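You operate a simulated robot arm through the tools that you are given. There is no shell and no other tool.

The job below is to be done with a simulated robot arm. You get a single attempt, and the scene is never put back.

Task
Prove the red safety key: dock it, run the belt, pull it, watch it stop.
Fine: hands clear of the belt; key on its shelf; main switch off at the end.

The check looks at the end state, three seconds after you hand in, the way a careful person would. Anything else that was tipped, shoved, dropped, spilled or broken makes it a failure.

Robot
A 7-joint arm with a two-finger parallel gripper, fixed in place. Base frame: the origin is on the floor under the middle of its stand, x ahead of it, y to its left, z up. Readings come in mm, rad, newtons and seconds.
With the tool pointing down near the work surface it reaches from about 280 to 820 mm from the base axis. Its first joint turns from -0.297 to 2.199 rad. Payload 1.57 kg.
The TCP is the grasp point between the finger pads, 30 mm short of the fingertips. In the tool frame z runs along the fingers and y along their closing line. Largest opening 80 mm; finger width 17, thickness 12; the body of the gripper, 40 by 82 mm, starts 80 mm behind the TCP.
Orientation is that of the tool frame in the base frame, as a unit quaternion [x, y, z, w]. With the fingers straight down and closing along the base's y, the tool's x points along the base's -x, its y along +y and its z along -z.

Tools
- The arm moves only by the tool servo_tool. Its argument "rows" is one flat list of numbers, 7 for each row, row after row: the finger opening in mm, from 0 to 80, then the shift along the tool's x, y, z in mm, then the turn, a rotation vector about the tool's x, y, z in rad. In form: [grip, tx, ty, tz, ax, ay, az, grip, tx, ty, tz, ax, ay, az, ...]. A call has 1 to 20 rows; each row shifts and turns the commanded pose from where the row before left it, along the tool's axes as they then stand. Rows are played at 5 a second. More than 50 mm and 0.15 rad between two rows, or a gripper value outside its range, and nothing of the call is played. A pose out of reach is approached as far as the arm can. The call stops where the force on the tool passes 40 N (or 10 N more than at its start, if that is more) or the arm is blocked; 0.2 s more then pass. Each finger travels about 45 mm/s and halts on what it meets, pressing with about 21 N; the grip force reading is that of the motor and also rises with nothing between the fingers. The clock runs only during rows and for 0.2 s after the last one: add rows that do not move to give the fingers time. The reply holds the time, the measured pose of the TCP, the force on the tool along the base axes, the opening and the grip force, in the units named above and with some noise, with the torque about the TCP (base axes, N m) and any sound that the robot's microphone picked up.
- Cameras (640 x 400 px; columns grow to the right, rows downward): "scene" is fixed at [217.4, -647.5, 1801.1]; the picture's right is [0.70, -0.71, 0.00], its down [-0.53, -0.52, -0.67] and it looks along [0.48, 0.47, -0.74] (base axes); focal length 254 px, centre (320, 200). "wrist" rides on the gripper at [72, -6, -122] in the tool frame; the picture's right is [0.09, 1.00, 0.00], its down [-0.84, 0.08, -0.54] and it looks along [-0.54, 0.05, 0.84] (tool axes); focal length 238 px, centre (320, 200). There is no depth. A picture from a camera that has moved, and an enlarged one, comes with that camera's place and axes in the base frame and with its lens.
- grab_frame(camera): a new picture of that camera. No time passes.
- slide_trunk(by): slides the trunk up (or, below 0, down) by that many mm; the arm rides with it, the base frame stays. It gives what a move gives, with no picture.
- enlarge(camera, box): a new picture of the part [left, top, right, bottom] of that camera's present view, enlarged. No time passes.
- sign_off(): hands the job in; it is judged then, once.

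Places have to be worked out from the pictures, the camera data and where the tool is seen. Open the gripper and draw the arm clear of the work before you hand the job in, unless the task says otherwise.

The tools are called after "Call:" as a command line: name --argument value ..., lists and objects as JSON in quotes. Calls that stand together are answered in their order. servo_tool: Moves the arm, as the interface text tells. Its arguments: {"type":"object","properties":{"rows":{"type":"array","items":{"type":"number"}}},"required":["rows"]} The other tools are called the same way: slide_trunk (by) moves the trunk up or down; grab_frame (camera) takes a picture; enlarge (camera, box) takes an enlarged picture of a part of a camera's view; sign_off () hands the job in.

At the start:

```text
clock: 0.0
position: [513.1, -25.7, 1471.9]
orientation: [0.0, 1.0, 0.0, 0.0]
wrist_force: [0.5, -0.5, -1.5]
wrist_torque: [0.03, 0.02, -0.03]
opening: 80.0
gripper_force: 0.1
trunk travel left (down, up): [-725.0, 65.0]
```

scene: 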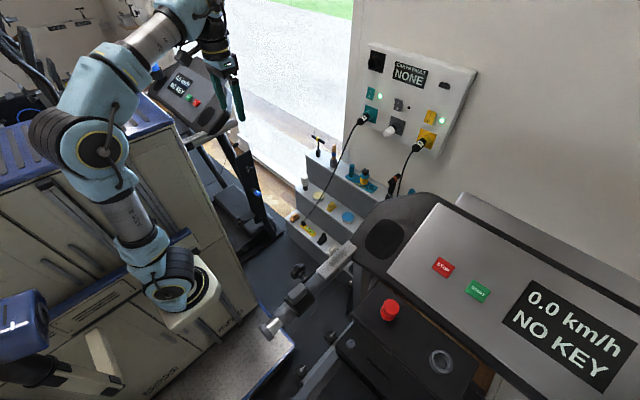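
wrist: 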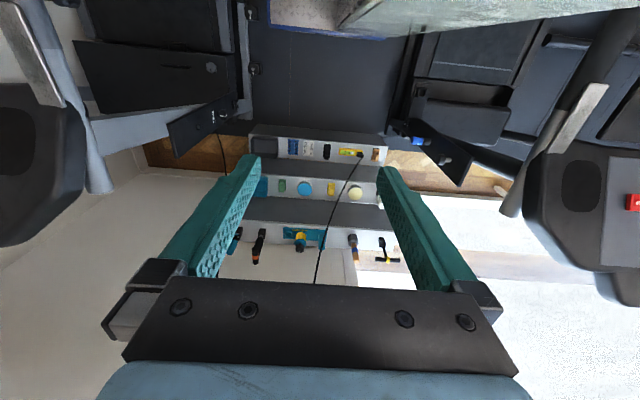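

I see two treadmills, a wall panel with plugs and a display, and a stepped shelf. I'll enlarge several regions to understand the scene before moving.

Call:
enlarge --camera "scene" --box '[340, 30, 500, 190]'

Call:
enlarge --camera "scene" --box '[270, 120, 410, 260]'

Call:
enlarge --camera "scene" --box '[330, 180, 640, 400]'

Call:
enlarge --camera "scene" --box '[130, 30, 290, 260]'

Call:
enlarge --camera "wrist" --box '[200, 110, 440, 290]'

```text
2.50 times, centred on (420, 110) of scene
camera zoom: at [217.4, -647.5, 1801.1], right [0.7, -0.71, 0.0], down [-0.53, -0.52, -0.67], along [0.48, 0.47, -0.74], focal length 636 px, centre (70, 425)
```

zoom: 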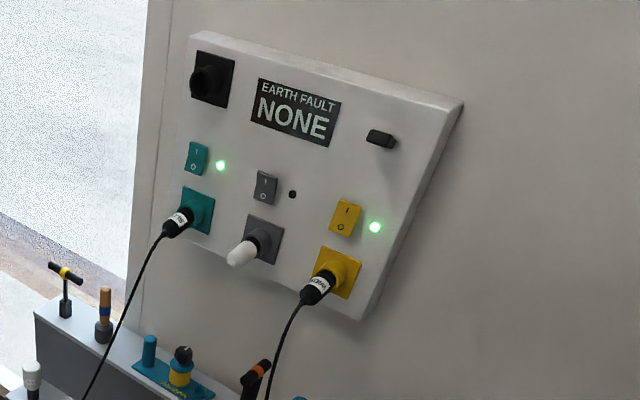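

```text
2.86 times, centred on (340, 190) of scene
camera zoom: at [217.4, -647.5, 1801.1], right [0.7, -0.71, 0.0], down [-0.53, -0.52, -0.67], along [0.48, 0.47, -0.74], focal length 727 px, centre (263, 229)
```

zoom: 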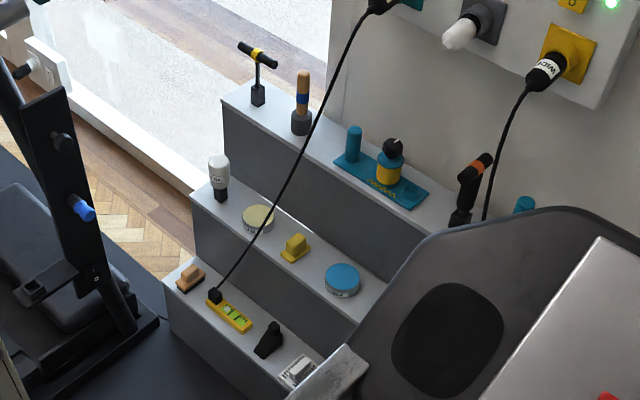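

```text
1.82 times, centred on (485, 290) of scene
camera zoom: at [217.4, -647.5, 1801.1], right [0.7, -0.71, 0.0], down [-0.53, -0.52, -0.67], along [0.48, 0.47, -0.74], focal length 463 px, centre (20, 36)
```

zoom: 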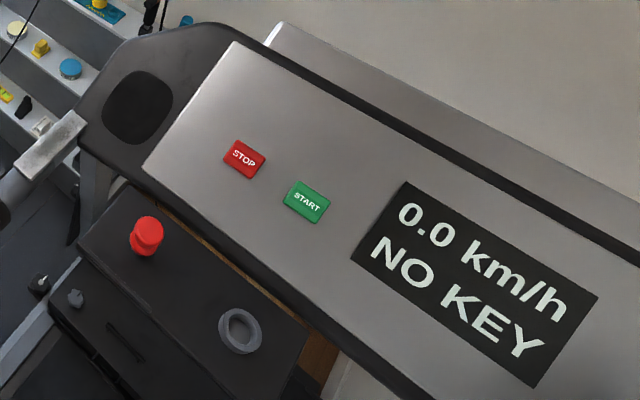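

```text
1.74 times, centred on (210, 145) of scene
camera zoom: at [217.4, -647.5, 1801.1], right [0.7, -0.71, 0.0], down [-0.53, -0.52, -0.67], along [0.48, 0.47, -0.74], focal length 442 px, centre (511, 296)
```

zoom: 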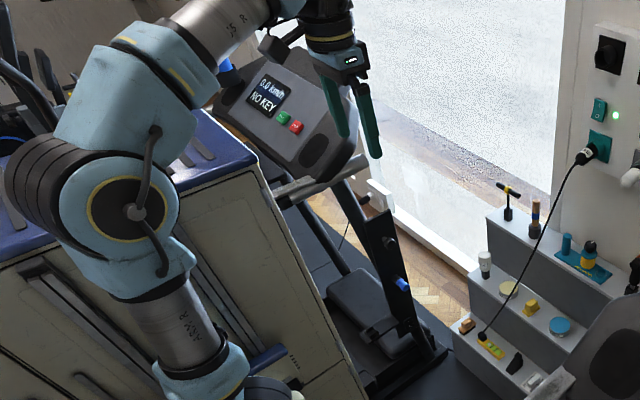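

```text
2.22 times, centred on (320, 200) of wrist
camera zoom: at [441.0, -32.6, 1593.9], right [-0.09, 1.0, 0.0], down [0.84, 0.08, 0.54], along [0.54, 0.05, -0.84], focal length 530 px, centre (320, 200)
```

zoom: 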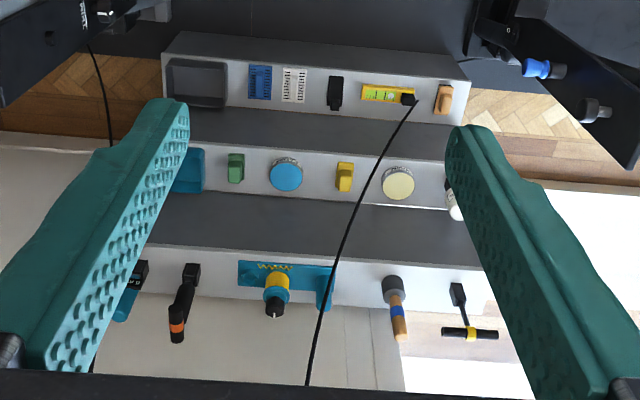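

The red knob on the black tray near the close treadmill may be the key and the grey ring its dock. I'll zoom closer on these and on the plug labels and panel.

Call:
enlarge --camera "scene" --box '[360, 280, 480, 400]'

Call:
enlarge --camera "scene" --box '[400, 120, 450, 170]'

Call:
enlarge --camera "scene" --box '[350, 80, 400, 130]'

Call:
enlarge --camera "scene" --box '[290, 300, 400, 400]'

Call:
enlarge --camera "scene" --box '[140, 50, 250, 140]'

Call:
enlarge --camera "scene" --box '[500, 200, 640, 400]'

Call:
enlarge --camera "wrist" --box '[500, 60, 640, 320]'

Call:
enlarge --camera "wrist" --box '[0, 0, 240, 240]'

```text
3.33 times, centred on (420, 340) of scene
camera zoom: at [217.4, -647.5, 1801.1], right [0.7, -0.71, 0.0], down [-0.53, -0.52, -0.67], along [0.48, 0.47, -0.74], focal length 848 px, centre (-13, -267)
```

zoom: 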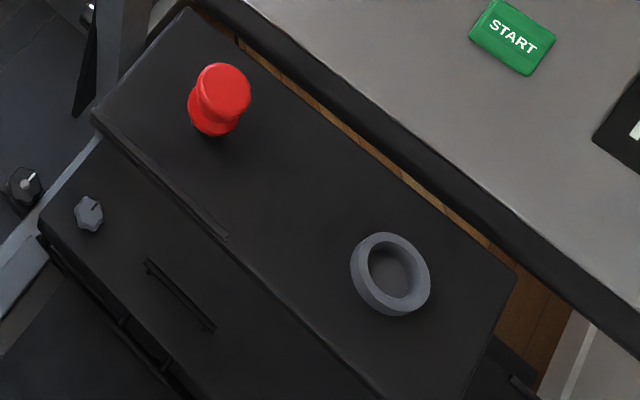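

```text
8.00 times, centred on (425, 145) of scene
camera zoom: at [217.4, -647.5, 1801.1], right [0.7, -0.71, 0.0], down [-0.53, -0.52, -0.67], along [0.48, 0.47, -0.74], focal length 2036 px, centre (-520, 640)
```

zoom: 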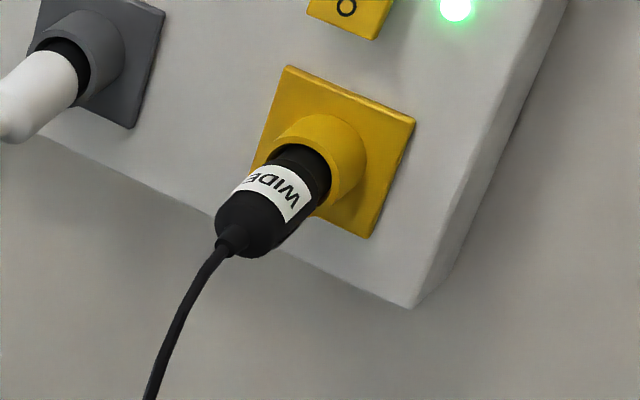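

```text
8.00 times, centred on (375, 105) of scene
camera zoom: at [217.4, -647.5, 1801.1], right [0.7, -0.71, 0.0], down [-0.53, -0.52, -0.67], along [0.48, 0.47, -0.74], focal length 2036 px, centre (-120, 960)
```

zoom: 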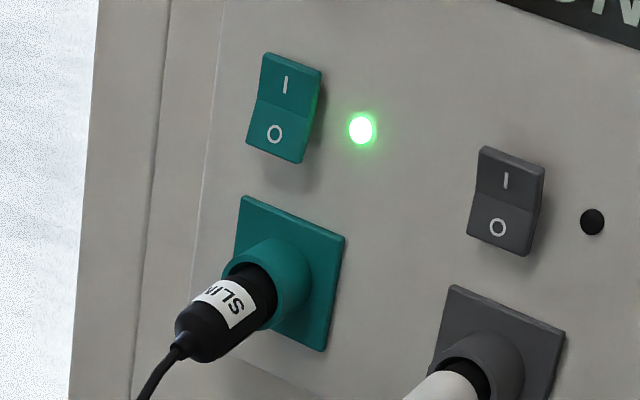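

```text
4.00 times, centred on (345, 350) of scene
camera zoom: at [217.4, -647.5, 1801.1], right [0.7, -0.71, 0.0], down [-0.53, -0.52, -0.67], along [0.48, 0.47, -0.74], focal length 1018 px, centre (220, -400)
```

zoom: 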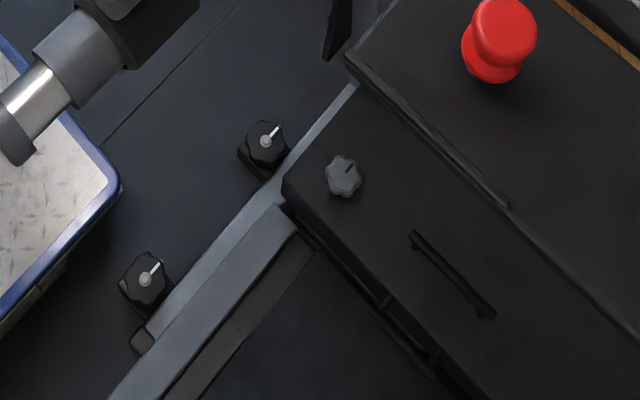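

```text
4.44 times, centred on (195, 95) of scene
camera zoom: at [217.4, -647.5, 1801.1], right [0.7, -0.71, 0.0], down [-0.53, -0.52, -0.67], along [0.48, 0.47, -0.74], focal length 1131 px, centre (876, 667)
```

zoom: 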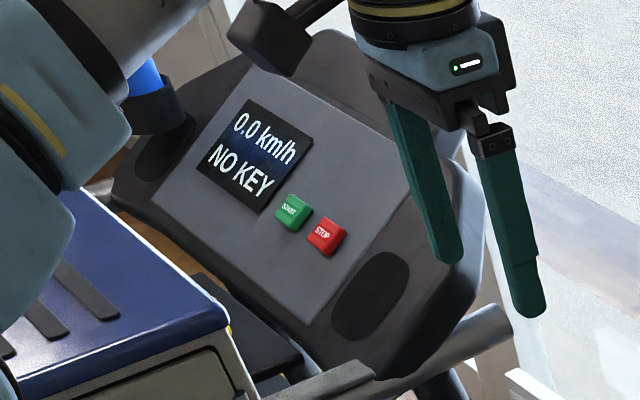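

```text
2.00 times, centred on (570, 300) of scene
camera zoom: at [217.4, -647.5, 1801.1], right [0.7, -0.71, 0.0], down [-0.53, -0.52, -0.67], along [0.48, 0.47, -0.74], focal length 509 px, centre (-180, 0)
```

zoom: 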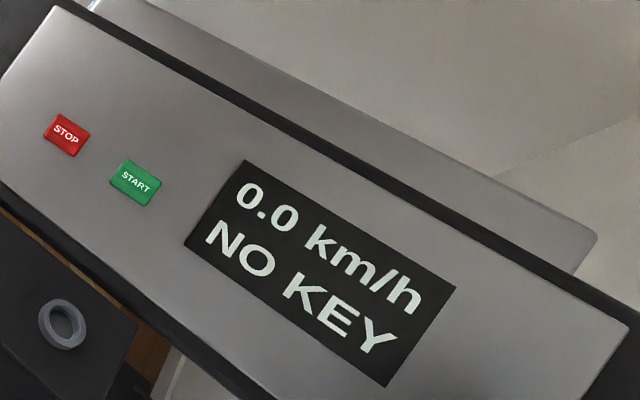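

```text
1.54 times, centred on (570, 190) of wrist
camera zoom: at [441.0, -32.6, 1593.9], right [-0.09, 1.0, 0.0], down [0.84, 0.08, 0.54], along [0.54, 0.05, -0.84], focal length 367 px, centre (-65, 215)
```

zoom: 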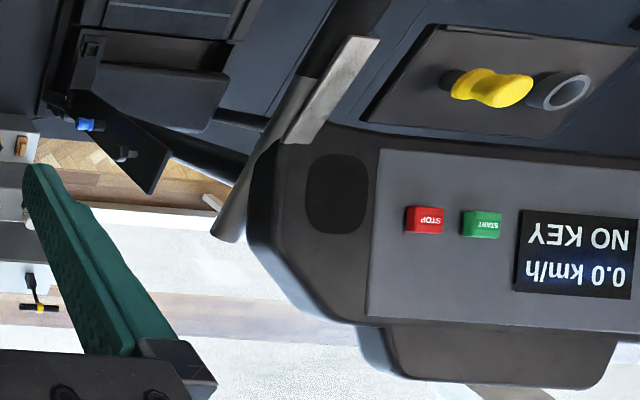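

```text
1.67 times, centred on (120, 120) of wrist
camera zoom: at [441.0, -32.6, 1593.9], right [-0.09, 1.0, 0.0], down [0.84, 0.08, 0.54], along [0.54, 0.05, -0.84], focal length 397 px, centre (653, 333)
```

zoom: 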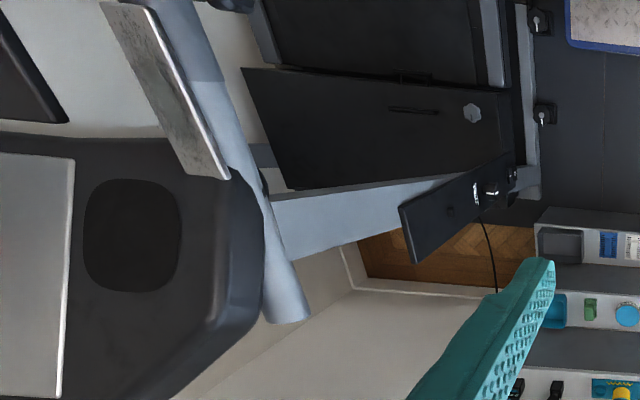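

The red key and a grey ring dock sit on the WIDE treadmill's shelf (right side). I'll yaw the tool so the wrist camera looks toward -y to locate these things more precisely.

Call:
servo_tool --rows '[80, 0, 0, 0, 0, 0, 0.15, 80, 0, 0, 0, 0, 0, 0.15, 80, 0, 0, 0, 0, 0, 0.15, 80, 0, 0, 0, 0, 0, 0.15, 80, 0, 0, 0, 0, 0, 0.15, 80, 0, 0, 0, 0, 0, 0.15, 80, 0, 0, 0, 0, 0, 0.15, 80, 0, 0, 0, 0, 0, 0.15]'

Call:
grab_frame --camera "wrist"

Call:
grab_frame --camera "scene"

```text
clock: 1.8
position: [512.3, -26.1, 1472.0]
orientation: [0.565, 0.825, -0.001, 0.001]
wrist_force: [-0.6, -0.7, 0.7]
wrist_torque: [-0.01, -0.03, 0.02]
opening: 79.8
gripper_force: 0.0
trunk travel left (down, up): [-725.0, 65.0]
```

```text
taken
camera wrist: at [481.0, 38.4, 1594.0], right [0.9, 0.44, 0.0], down [0.37, -0.75, 0.54], along [0.24, -0.49, -0.84], focal length 238 px, centre (320, 200)
```

wrist: 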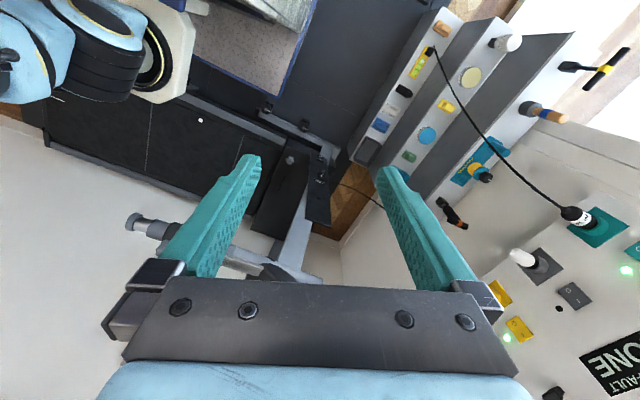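

```text
taken
```

scene: 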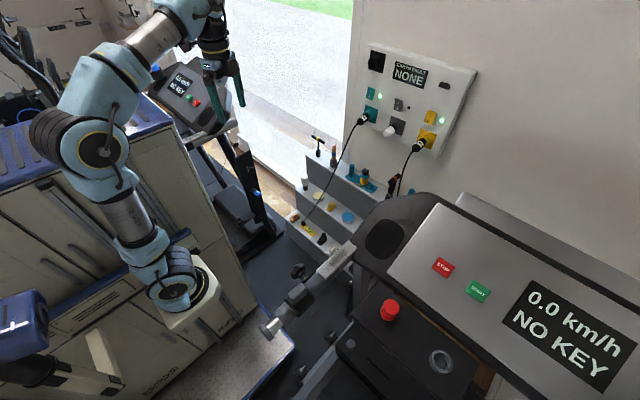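

The handlebar of the WIDE treadmill triangulates to about (258,-442,1180), so its console and tray lie around y≈-600. I'll shift the tool toward -y at this height to test reach and get a better view.

Call:
servo_tool --rows '[80, -35, -13.5, 0, 0, 0, 0, 80, -35, -13.5, 0, 0, 0, 0, 80, -35, -13.5, 0, 0, 0, 0, 80, -35, -13.5, 0, 0, 0, 0, 80, -35, -13.5, 0, 0, 0, 0, 80, -35, -13.5, 0, 0, 0, 0]'

Call:
grab_frame --camera "wrist"

Call:
grab_frame --camera "scene"

```text
clock: 3.2
position: [515.0, -251.2, 1471.5]
orientation: [0.564, 0.826, 0.0, 0.001]
wrist_force: [-0.5, 0.1, 0.2]
wrist_torque: [-0.05, -0.02, 0.0]
opening: 79.9
gripper_force: 0.0
trunk travel left (down, up): [-725.0, 65.0]
```

```text
taken
camera wrist: at [482.0, -186.1, 1593.4], right [0.89, 0.45, 0.0], down [0.38, -0.75, 0.54], along [0.24, -0.49, -0.84], focal length 238 px, centre (320, 200)
```

wrist: 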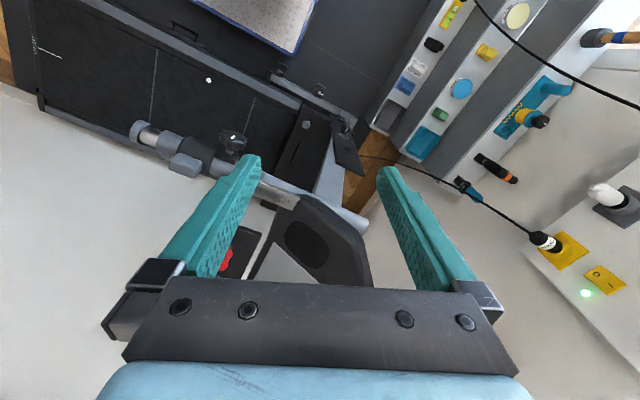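

```text
taken
```

scene: 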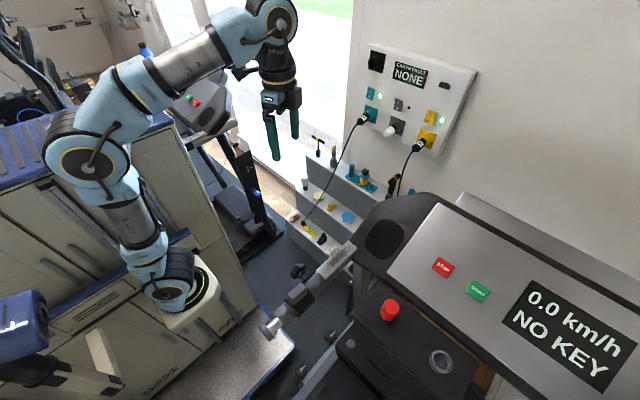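

Reach to -y works so far; the red key triangulates to roughly (475,-616,~1200). I'll reposition so the wrist camera looks straight at the tray.

Call:
servo_tool --rows '[80, -23.2, -30.8, 0, 0, 0, 0, 80, -23.2, -30.8, 0, 0, 0, 0, 80, -23.2, -30.8, 0, 0, 0, 0, 80, -23.2, -30.8, 0, 0, 0, 0, 80, -23.2, -30.8, 0, 0, 0, 0, 80, -23.2, -30.8, 0, 0, 0, 0]'

Call:
grab_frame --camera "wrist"

Call:
grab_frame --camera "scene"

```text
clock: 4.6
position: [392.1, -447.9, 1470.2]
orientation: [0.564, 0.826, -0.001, -0.001]
wrist_force: [0.1, 0.0, 0.9]
wrist_torque: [-0.04, 0.02, 0.02]
opening: 80.1
gripper_force: 0.0
trunk travel left (down, up): [-725.0, 65.0]
```

```text
taken
camera wrist: at [360.4, -382.7, 1593.4], right [0.89, 0.45, 0.0], down [0.38, -0.75, 0.54], along [0.24, -0.49, -0.84], focal length 238 px, centre (320, 200)
```

wrist: 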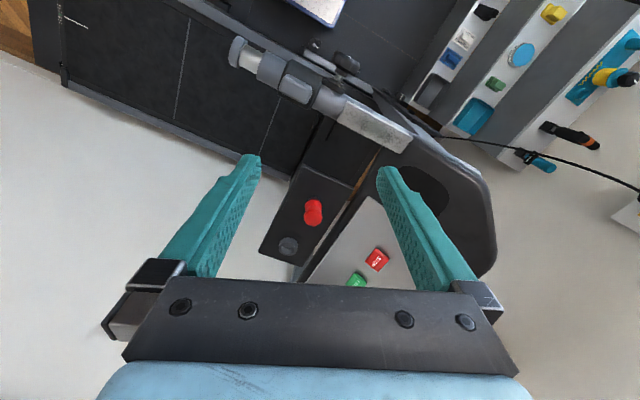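

```text
taken
```

scene: 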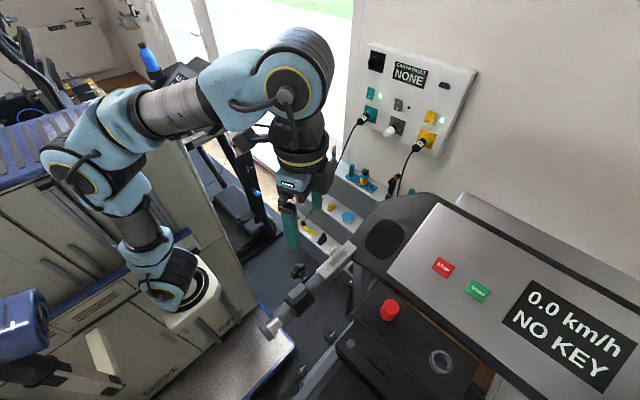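

Triangulated: key ≈(462,-619,~1240), ring dock ≈(463,-750,~1200), STOP ≈(622,-654,1255), START ≈(622,-734,1253). Now I'll look closely at the knobs and hood for the main switch and at the arm base.

Call:
enlarge --camera "wrist" --box '[270, 20, 440, 130]'

Call:
enlarge --camera "wrist" --box '[240, 150, 400, 290]'

Call:
enlarge --camera "scene" --box '[120, 220, 240, 340]'

Call:
enlarge --camera "scene" --box '[250, 240, 370, 330]'

Call:
enlarge --camera "scene" --box '[360, 35, 480, 110]'

```text
3.64 times, centred on (355, 75) of wrist
camera zoom: at [360.4, -382.7, 1593.4], right [0.89, 0.45, 0.0], down [0.38, -0.75, 0.54], along [0.24, -0.49, -0.84], focal length 867 px, centre (193, 654)
```

zoom: 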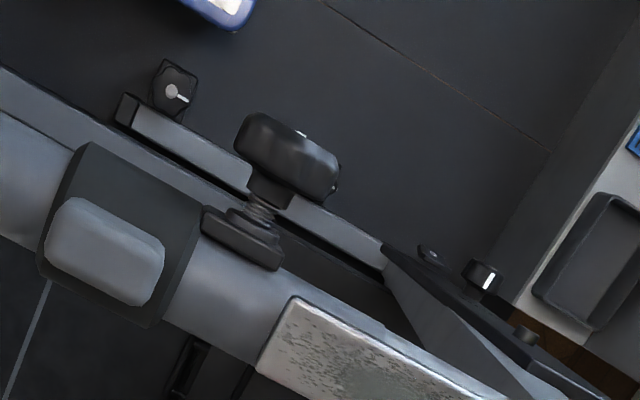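

```text
2.86 times, centred on (320, 220) of wrist
camera zoom: at [360.4, -382.7, 1593.4], right [0.89, 0.45, 0.0], down [0.38, -0.75, 0.54], along [0.24, -0.49, -0.84], focal length 681 px, centre (320, 143)
```

zoom: 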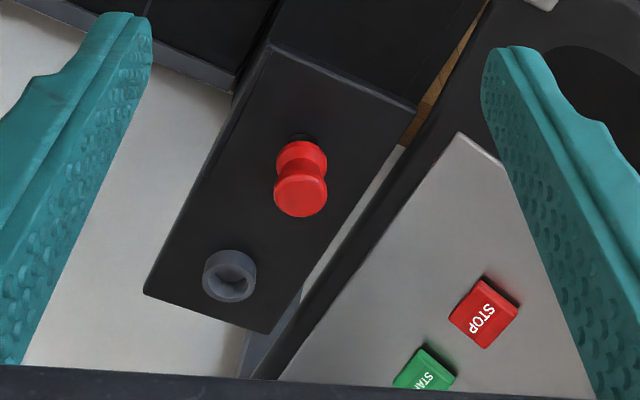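

```text
3.33 times, centred on (180, 280) of scene
camera zoom: at [217.4, -647.5, 1801.1], right [0.7, -0.71, 0.0], down [-0.53, -0.52, -0.67], along [0.48, 0.47, -0.74], focal length 848 px, centre (787, -67)
```

zoom: 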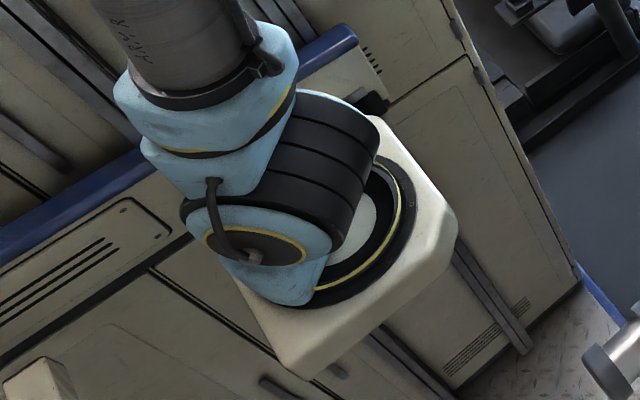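

```text
4.44 times, centred on (310, 285) of scene
camera zoom: at [217.4, -647.5, 1801.1], right [0.7, -0.71, 0.0], down [-0.53, -0.52, -0.67], along [0.48, 0.47, -0.74], focal length 1131 px, centre (364, -178)
```

zoom: 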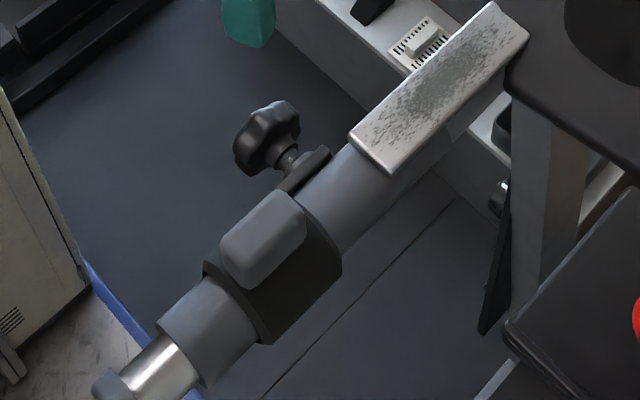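

```text
5.33 times, centred on (420, 72) of scene
camera zoom: at [217.4, -647.5, 1801.1], right [0.7, -0.71, 0.0], down [-0.53, -0.52, -0.67], along [0.48, 0.47, -0.74], focal length 1357 px, centre (-213, 880)
```

zoom: 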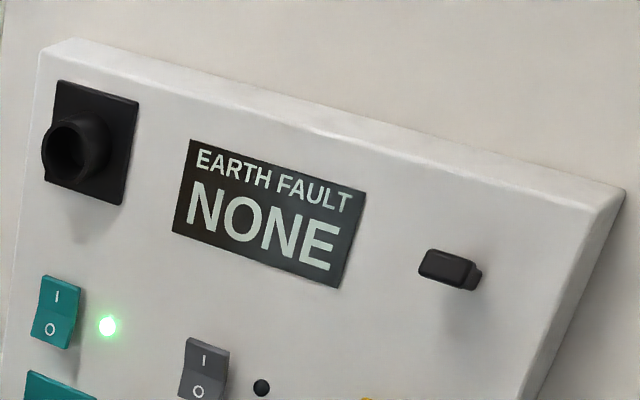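

The arm's first axis seems to be near (176,-131), so key, dock, START and the switch plate (knob with a white line near (684,-395,~690)) are all in reach. I'll lower the camera toward the tray for accurate key/dock measurements.

Call:
servo_tool --rows '[80, -23.7, 1, 32.5, 0, 0, 0, 80, -23.7, 1, 32.5, 0, 0, 0, 80, -23.7, 1, 32.5, 0, 0, 0, 80, -23.7, 1, 32.5, 0, 0, 0]'

Call:
grab_frame --camera "wrist"

Call:
enlarge --camera "wrist" --box '[220, 100, 420, 290]'

Call:
grab_frame --camera "scene"

```text
clock: 5.6
position: [429.0, -533.4, 1340.0]
orientation: [0.564, 0.826, 0.001, 0.0]
wrist_force: [0.0, 0.6, 0.1]
wrist_torque: [-0.05, -0.02, 0.0]
opening: 80.0
gripper_force: 0.0
trunk travel left (down, up): [-725.0, 65.0]
```

```text
taken
camera wrist: at [398.2, -469.8, 1462.8], right [0.89, 0.45, 0.0], down [0.38, -0.75, 0.54], along [0.24, -0.49, -0.84], focal length 238 px, centre (320, 200)
```

wrist: 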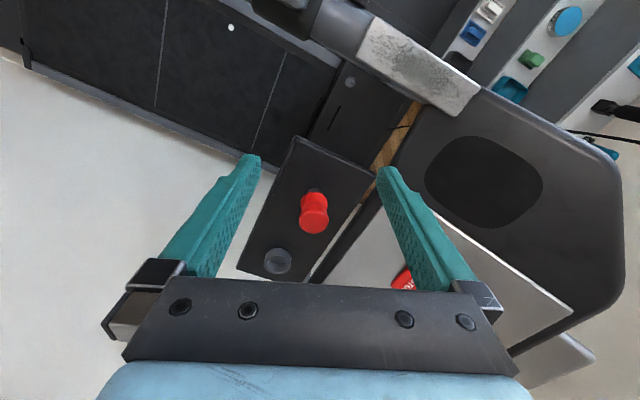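

```text
2.11 times, centred on (320, 195) of wrist
camera zoom: at [398.2, -469.8, 1462.8], right [0.89, 0.45, 0.0], down [0.38, -0.75, 0.54], along [0.24, -0.49, -0.84], focal length 502 px, centre (320, 210)
```

zoom: 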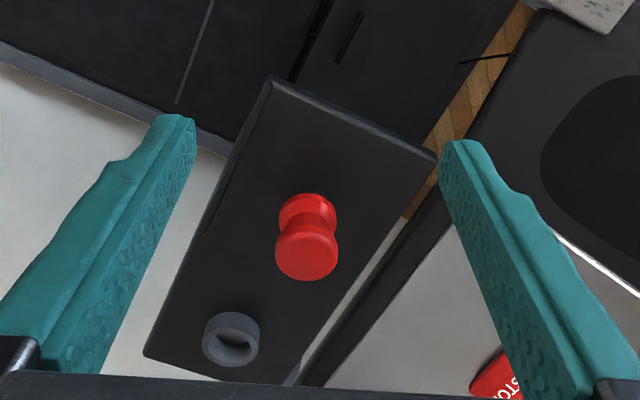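

```text
taken
```

scene: 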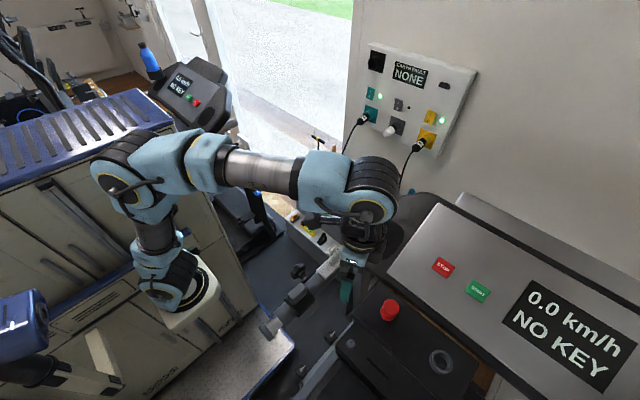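

Key ≈(464,-617.5), top ≈z 1247; tray surface ≈z 1188; dock ring ≈(465,-750), top ≈z 1200. I'll zoom in strongly to measure diameters of key and ring.

Call:
enlarge --camera "scene" --box '[421, 342, 461, 382]'

Call:
enlarge --camera "scene" --box '[370, 290, 410, 330]'

Call:
enlarge --camera "wrist" --box '[255, 240, 305, 280]'

Call:
enlarge --camera "wrist" --box '[290, 180, 340, 240]'

```text
10.00 times, centred on (441, 362) of scene
camera zoom: at [217.4, -647.5, 1801.1], right [0.7, -0.71, 0.0], down [-0.53, -0.52, -0.67], along [0.48, 0.47, -0.74], focal length 2545 px, centre (-890, -1420)
```

zoom: 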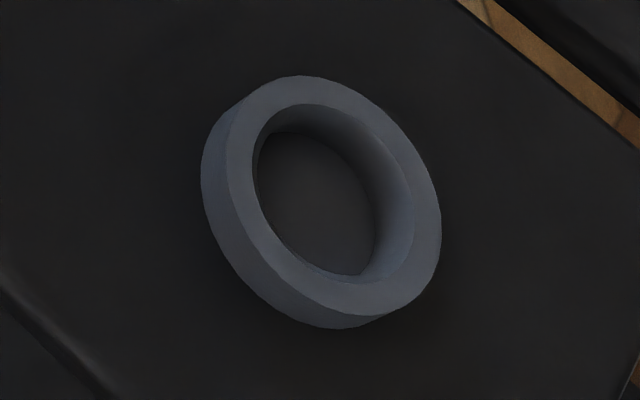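

```text
10.00 times, centred on (390, 310) of scene
camera zoom: at [217.4, -647.5, 1801.1], right [0.7, -0.71, 0.0], down [-0.53, -0.52, -0.67], along [0.48, 0.47, -0.74], focal length 2545 px, centre (-380, -900)
```

zoom: 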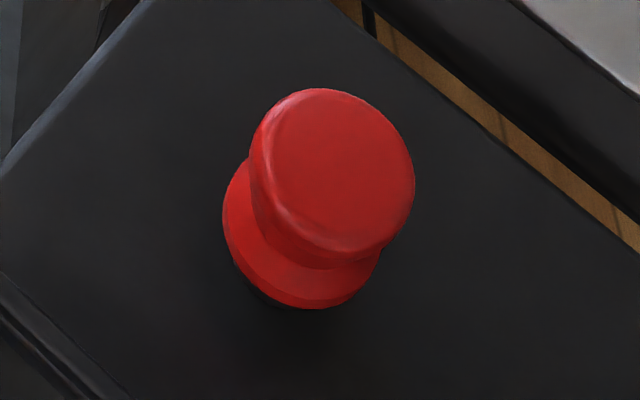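

```text
10.00 times, centred on (280, 260) of wrist
camera zoom: at [398.2, -469.8, 1462.8], right [0.89, 0.45, 0.0], down [0.38, -0.75, 0.54], along [0.24, -0.49, -0.84], focal length 2384 px, centre (720, -400)
```

zoom: 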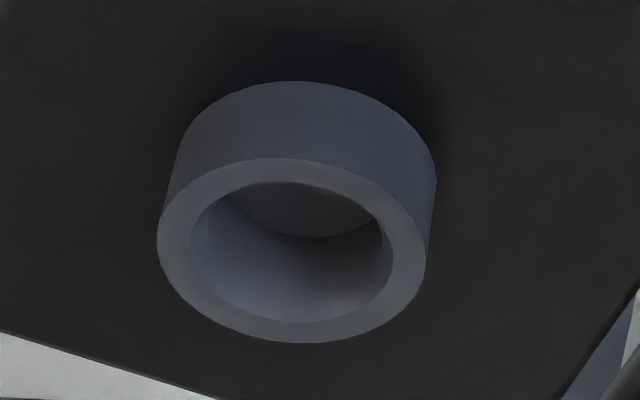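

```text
6.67 times, centred on (315, 210) of wrist
camera zoom: at [398.2, -469.8, 1462.8], right [0.89, 0.45, 0.0], down [0.38, -0.75, 0.54], along [0.24, -0.49, -0.84], focal length 1589 px, centre (353, 133)
```

zoom: 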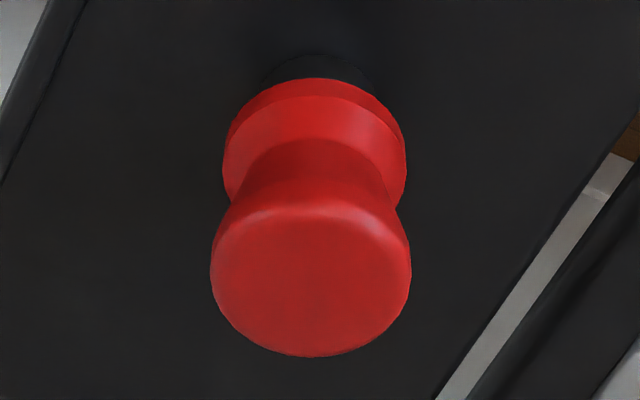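

The key has a narrower black plug under a 33 mm red spool; the ring's bore is ≈31 mm. I'll turn the tool back so the fingers close along y, then move above the key to align.

Call:
servo_tool --rows '[80, 0, 0, 0, 0, 0, -0.15, 80, 0, 0, 0, 0, 0, -0.15, 80, 0, 0, 0, 0, 0, -0.15, 80, 0, 0, 0, 0, 0, -0.15, 80, 0, 0, 0, 0, 0, -0.15, 80, 0, 0, 0, 0, 0, -0.15, 80, 0, 0, 0, 0, 0, -0.15, 80, 0, 0, 0, 0, 0, -0.15]'

```text
clock: 7.4
position: [429.1, -535.0, 1341.4]
orientation: [-0.002, 1.0, 0.0, 0.0]
wrist_force: [-0.5, -0.3, -0.3]
wrist_torque: [0.0, -0.01, 0.02]
opening: 79.9
gripper_force: 0.1
trunk travel left (down, up): [-725.0, 65.0]
```

Orientation is back to closing along y. Moving to just above the key at about (464,-617.5,1320).

Call:
servo_tool --rows '[80, -11.7, -27.5, 7, 0, 0, 0, 80, -11.7, -27.5, 7, 0, 0, 0, 80, -11.6, -27.5, 7, 0, 0, 0]'

Call:
grab_frame --camera "wrist"

Call:
grab_frame --camera "scene"

Call:
enlarge --camera "wrist" --box '[220, 80, 420, 280]'

```text
clock: 8.2
position: [464.8, -617.7, 1320.2]
orientation: [0.0, 1.0, -0.001, 0.0]
wrist_force: [0.6, -0.2, 0.6]
wrist_torque: [-0.03, -0.02, 0.0]
opening: 80.1
gripper_force: 0.0
trunk travel left (down, up): [-725.0, 65.0]
```

```text
taken
camera wrist: at [393.1, -623.7, 1443.0], right [-0.09, 1.0, 0.0], down [0.84, 0.08, 0.54], along [0.54, 0.05, -0.84], focal length 238 px, centre (320, 200)
```

wrist: 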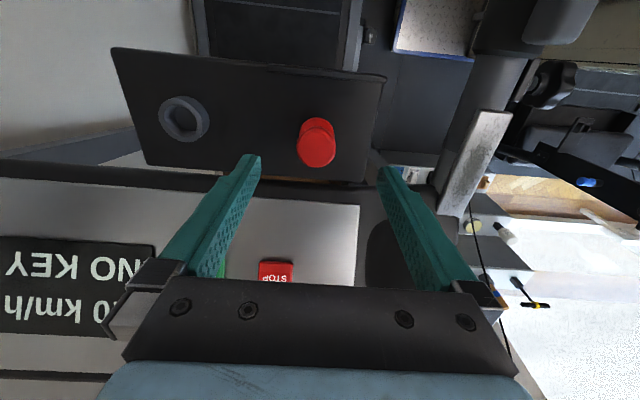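

```text
taken
```

scene: 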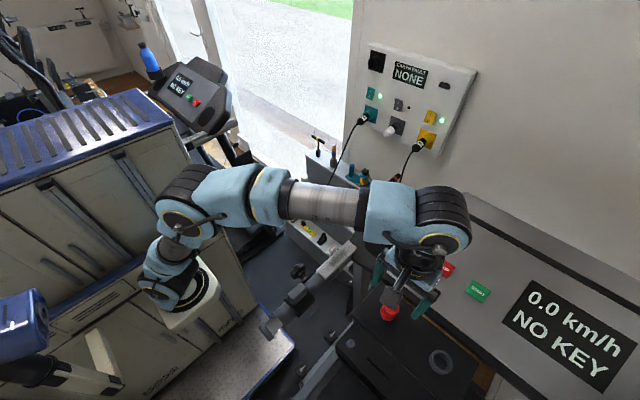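

```text
2.00 times, centred on (320, 180) of wrist
camera zoom: at [393.1, -623.7, 1443.0], right [-0.09, 1.0, 0.0], down [0.84, 0.08, 0.54], along [0.54, 0.05, -0.84], focal length 477 px, centre (320, 240)
```

zoom: 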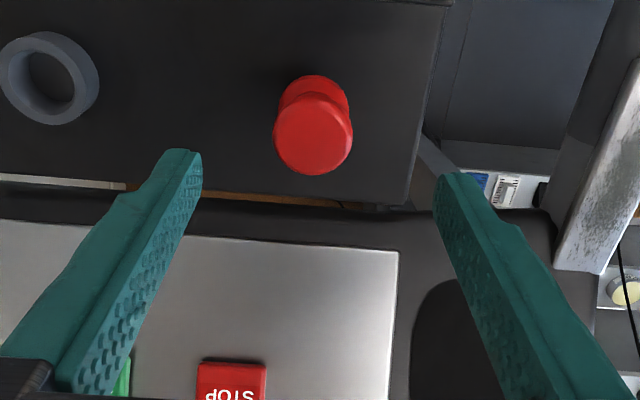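

Key head is near the image centre column. I'll enlarge key and ring from this pose to get stereo estimates with the wrist camera only.

Call:
enlarge --camera "wrist" --box '[150, 90, 220, 150]'

Call:
enlarge --camera "wrist" --box '[280, 105, 350, 175]'

Call:
enlarge --camera "wrist" --box '[100, 30, 400, 200]'

```text
6.67 times, centred on (185, 120) of wrist
camera zoom: at [393.1, -623.7, 1443.0], right [-0.09, 1.0, 0.0], down [0.84, 0.08, 0.54], along [0.54, 0.05, -0.84], focal length 1589 px, centre (1220, 733)
```

zoom: 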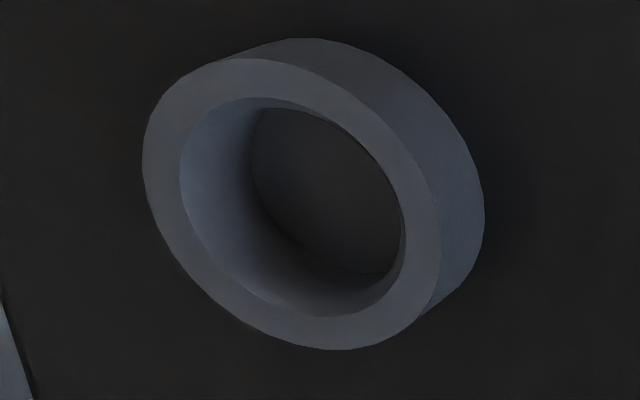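

```text
5.71 times, centred on (315, 140) of wrist
camera zoom: at [393.1, -623.7, 1443.0], right [-0.09, 1.0, 0.0], down [0.84, 0.08, 0.54], along [0.54, 0.05, -0.84], focal length 1362 px, centre (349, 543)
```

zoom: 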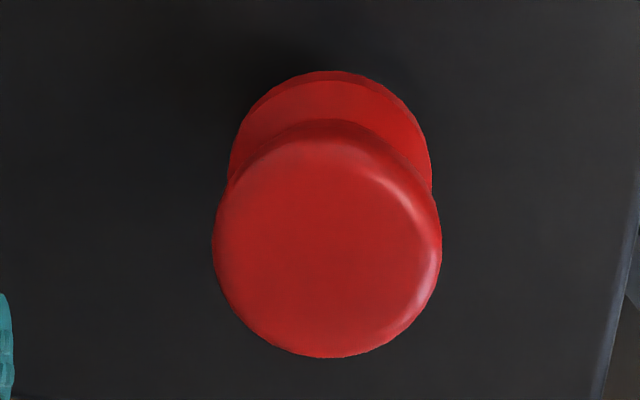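

```text
2.13 times, centred on (250, 115) of wrist
camera zoom: at [393.1, -623.7, 1443.0], right [-0.09, 1.0, 0.0], down [0.84, 0.08, 0.54], along [0.54, 0.05, -0.84], focal length 508 px, centre (469, 381)
```

zoom: 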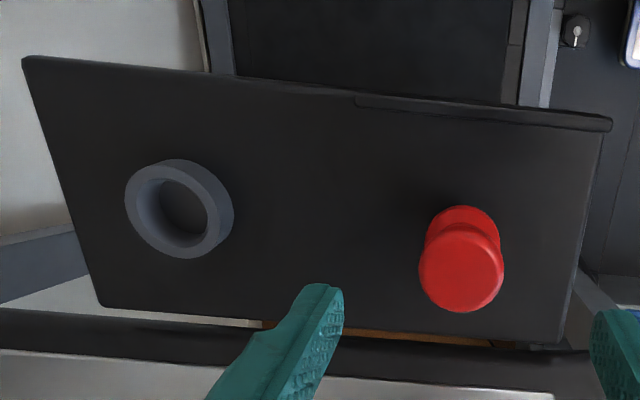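

Wrist-stereo gives key (465,-620), top z≈1250.6, tray z≈1194, ring (465,-752), ring top z≈1208. I'll descend so the fingertips sit just below the red spool's lower edge (TCP z≈1243), keeping them above ring height for docking.

Call:
servo_tool --rows '[80, 0, -2.3, 25, 0, 0, 0, 80, 0, 0, 25, 0, 0, 0, 80, 0, 0, 17, 0, 0, 0, 80, 0, 0, 10, 0, 0, 0]'

Call:
grab_frame --camera "wrist"

Call:
enlarge --camera "scene" --box '[350, 240, 450, 340]'

```text
clock: 9.2
position: [462.2, -618.9, 1244.5]
orientation: [0.001, 1.0, 0.0, 0.0]
wrist_force: [0.4, -0.2, -0.1]
wrist_torque: [-0.02, 0.01, -0.01]
opening: 79.9
gripper_force: 0.1
trunk travel left (down, up): [-725.0, 65.0]
```

```text
taken
camera wrist: at [391.6, -626.4, 1366.8], right [-0.09, 1.0, 0.0], down [0.84, 0.08, 0.54], along [0.54, 0.05, -0.84], focal length 238 px, centre (320, 200)
```

wrist: 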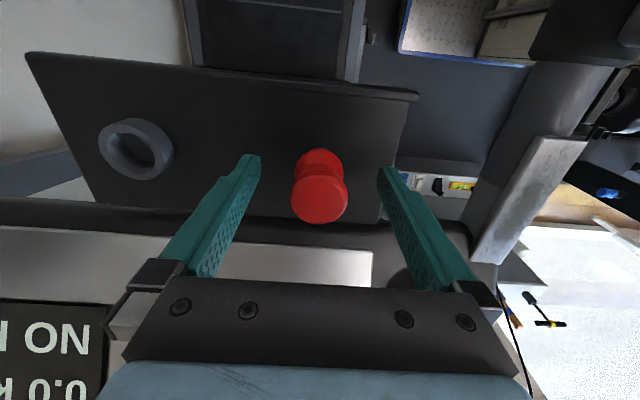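

```text
4.00 times, centred on (400, 290) of scene
camera zoom: at [217.4, -647.5, 1801.1], right [0.7, -0.71, 0.0], down [-0.53, -0.52, -0.67], along [0.48, 0.47, -0.74], focal length 1018 px, centre (0, -160)
```

zoom: 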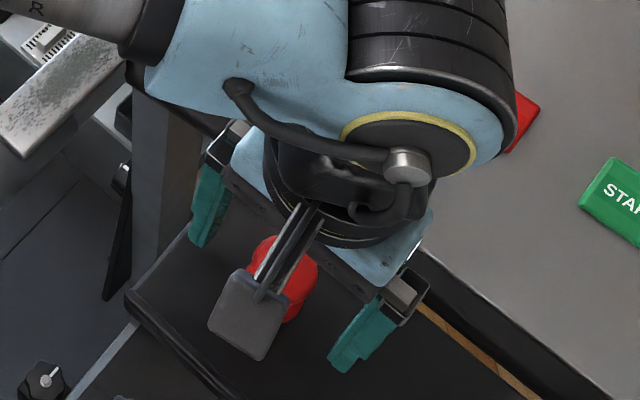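

Key is centred between the fingertips. Closing the gripper on it.

Call:
servo_tool --rows '[60, 0, 0, 0, 0, 0, 0, 40, 0, 0, 0, 0, 0, 0, 25, 0, 0, 0, 0, 0, 0, 25, 0, 0, 0, 0, 0, 0, 25, 0, 0, 0, 0, 0, 0, 25, 0, 0, 0, 0, 0, 0]'

Call:
grab_frame --camera "wrist"

```text
clock: 10.6
position: [463.0, -619.5, 1245.4]
orientation: [0.0, 1.0, 0.0, 0.0]
wrist_force: [-0.1, -0.5, 0.5]
wrist_torque: [0.01, 0.03, 0.01]
opening: 30.2
gripper_force: 21.1
trunk travel left (down, up): [-725.0, 65.0]
```

```text
taken
camera wrist: at [391.7, -626.4, 1367.0], right [-0.09, 1.0, 0.0], down [0.84, 0.08, 0.54], along [0.54, 0.05, -0.84], focal length 238 px, centre (320, 200)
```

wrist: 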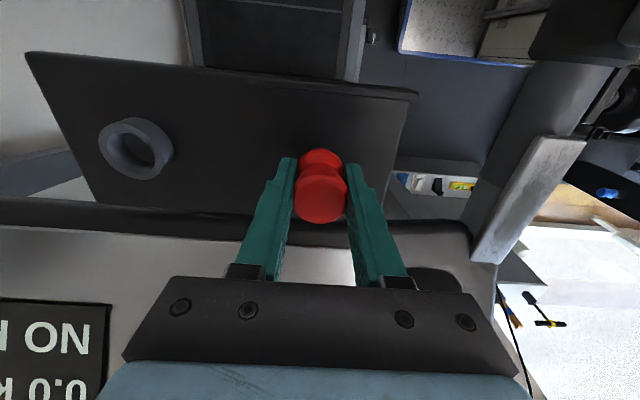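

Gripped at 30 mm opening with 21 N. Lifting the key straight up 60 mm and checking the picture.

Call:
servo_tool --rows '[20, 0, 0, -10, 0, 0, 0, 20, 0, 0, -15, 0, 0, 0, 20, 0, 0, -20, 0, 0, 0, 20, 0, 0, -15, 0, 0, 0]'

Call:
grab_frame --camera "wrist"

Call:
enlarge --camera "wrist" --box '[120, 60, 400, 240]'

```text
clock: 11.6
position: [465.9, -619.6, 1303.5]
orientation: [0.0, 1.0, 0.0, 0.0]
wrist_force: [0.7, -0.2, 0.0]
wrist_torque: [-0.05, 0.01, -0.03]
opening: 30.2
gripper_force: 20.8
trunk travel left (down, up): [-725.0, 65.0]
```

```text
taken
camera wrist: at [394.1, -624.9, 1426.5], right [-0.09, 1.0, 0.0], down [0.84, 0.08, 0.54], along [0.54, 0.05, -0.84], focal length 238 px, centre (320, 200)
```

wrist: 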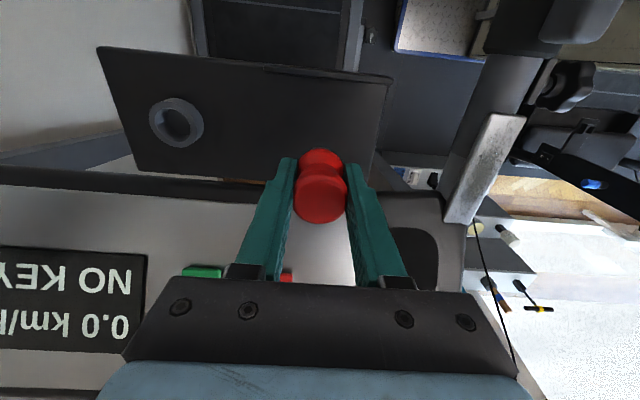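

```text
2.22 times, centred on (260, 150) of wrist
camera zoom: at [394.1, -624.9, 1426.5], right [-0.09, 1.0, 0.0], down [0.84, 0.08, 0.54], along [0.54, 0.05, -0.84], focal length 530 px, centre (453, 311)
```

zoom: 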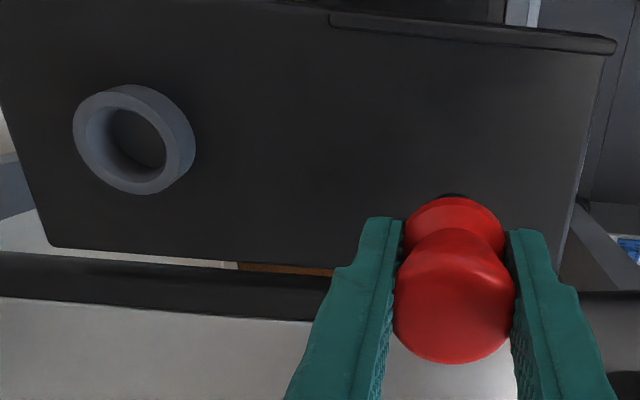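

Key is held and lifted. The ring re-measures at (465,-752); I'll move over it keeping the height.

Call:
servo_tool --rows '[20, 0, -33, 0, 0, 0, 0, 20, 0, -33, 0, 0, 0, 0, 20, 0, -33, 0, 0, 0, 0, 20, 0, -33, 0, 0, 0, 0, 20, 0, 0, 0, 0, 0, 0]'

Call:
grab_frame --camera "wrist"

Call:
enlarge --camera "wrist" --box '[250, 70, 390, 240]'

Call:
enlarge --camera "scene" --box '[380, 270, 500, 400]'

```text
clock: 12.8
position: [453.2, -731.3, 1290.6]
orientation: [0.0, 1.0, -0.001, -0.002]
wrist_force: [-0.6, 0.5, -0.1]
wrist_torque: [0.03, 0.01, 0.02]
opening: 29.7
gripper_force: 20.9
out of reach, approached as far as the arm can: row 4
trunk travel left (down, up): [-725.0, 65.0]
```

```text
taken
camera wrist: at [382.1, -738.5, 1413.0], right [-0.09, 1.0, 0.0], down [0.84, 0.08, 0.54], along [0.54, 0.05, -0.84], focal length 238 px, centre (320, 200)
```

wrist: 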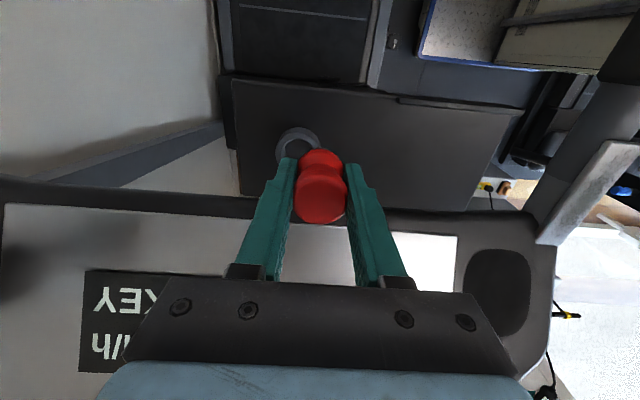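

```text
2.35 times, centred on (320, 155) of wrist
camera zoom: at [382.1, -738.5, 1413.0], right [-0.09, 1.0, 0.0], down [0.84, 0.08, 0.54], along [0.54, 0.05, -0.84], focal length 561 px, centre (320, 306)
```

zoom: 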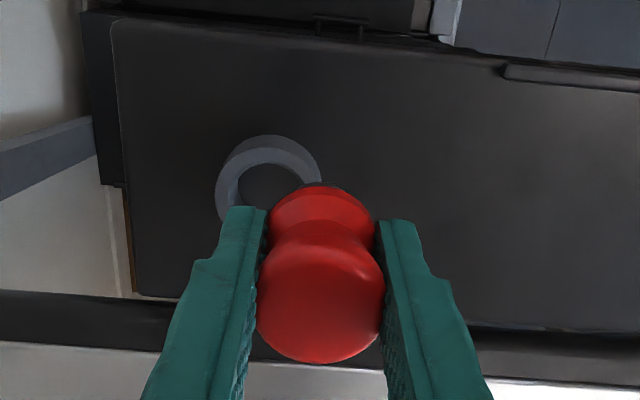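

```text
3.08 times, centred on (440, 335) of scene
camera zoom: at [217.4, -647.5, 1801.1], right [0.7, -0.71, 0.0], down [-0.53, -0.52, -0.67], along [0.48, 0.47, -0.74], focal length 783 px, centre (-49, -215)
```

zoom: 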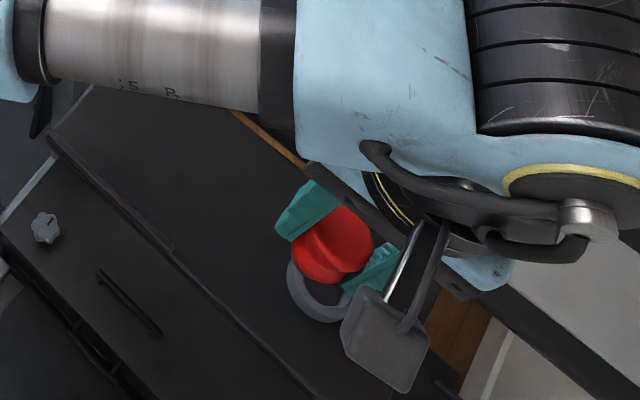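

The arm is at its reach limit with the trunk at this height. I'll raise the trunk by the remaining 65 mm so the arm reaches farther out at this level, then lower the tool.

Call:
slide_trunk --by 65

Call:
servo_tool --rows '[20, 0, 0, 20, 0, 0, 0, 20, 0, 0, 20, 0, 0, 0]'

```text
clock: 13.8
position: [453.1, -730.8, 1356.1]
orientation: [0.0, 1.0, 0.0, 0.0]
wrist_force: [0.0, -1.3, -0.3]
wrist_torque: [0.01, 0.01, -0.02]
opening: 29.9
gripper_force: 21.1
trunk travel left (down, up): [-790.0, 0.0]
```

```text
clock: 14.4
position: [452.2, -731.4, 1316.9]
orientation: [0.001, 1.0, 0.0, 0.0]
wrist_force: [0.6, -0.2, -0.7]
wrist_torque: [-0.02, 0.02, -0.02]
opening: 30.0
gripper_force: 20.9
trunk travel left (down, up): [-790.0, 0.0]
```

Commanded pose now follows from the measured one. Moving to (464.5,-751.7,1295) above the ring.

Call:
servo_tool --rows '[20, -6, -10.2, 11, 0, 0, 0, 20, -6, -10.2, 11, 0, 0, 0, 20, 0, 0, 0, 0, 0, 0]'

Call:
grab_frame --camera "wrist"

Call:
enlarge --camera "wrist" --box '[250, 70, 390, 240]'

Call:
enlarge --camera "scene" --box '[390, 300, 490, 400]'

```text
clock: 15.2
position: [465.0, -752.5, 1291.8]
orientation: [0.0, 1.0, 0.0, 0.0]
wrist_force: [0.3, 0.3, -0.1]
wrist_torque: [0.02, -0.02, -0.03]
opening: 29.8
gripper_force: 21.2
trunk travel left (down, up): [-790.0, 0.0]
```

```text
taken
camera wrist: at [394.4, -758.6, 1415.3], right [-0.09, 1.0, 0.0], down [0.84, 0.08, 0.54], along [0.54, 0.05, -0.84], focal length 238 px, centre (320, 200)
```

wrist: 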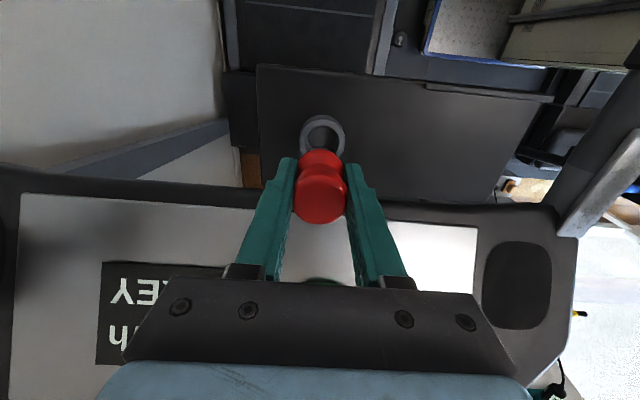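

```text
2.35 times, centred on (320, 155) of wrist
camera zoom: at [394.4, -758.6, 1415.3], right [-0.09, 1.0, 0.0], down [0.84, 0.08, 0.54], along [0.54, 0.05, -0.84], focal length 561 px, centre (320, 306)
```

zoom: 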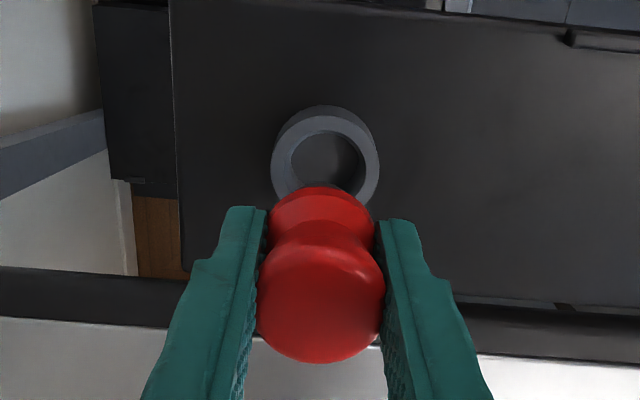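

```text
4.00 times, centred on (440, 350) of scene
camera zoom: at [217.4, -647.5, 1801.1], right [0.7, -0.71, 0.0], down [-0.53, -0.52, -0.67], along [0.48, 0.47, -0.74], focal length 1018 px, centre (-160, -400)
```

zoom: 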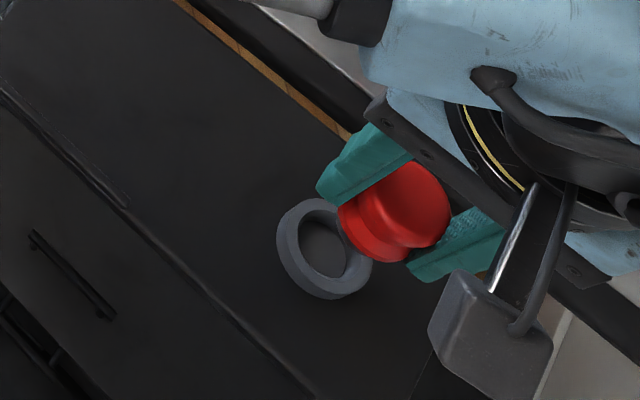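

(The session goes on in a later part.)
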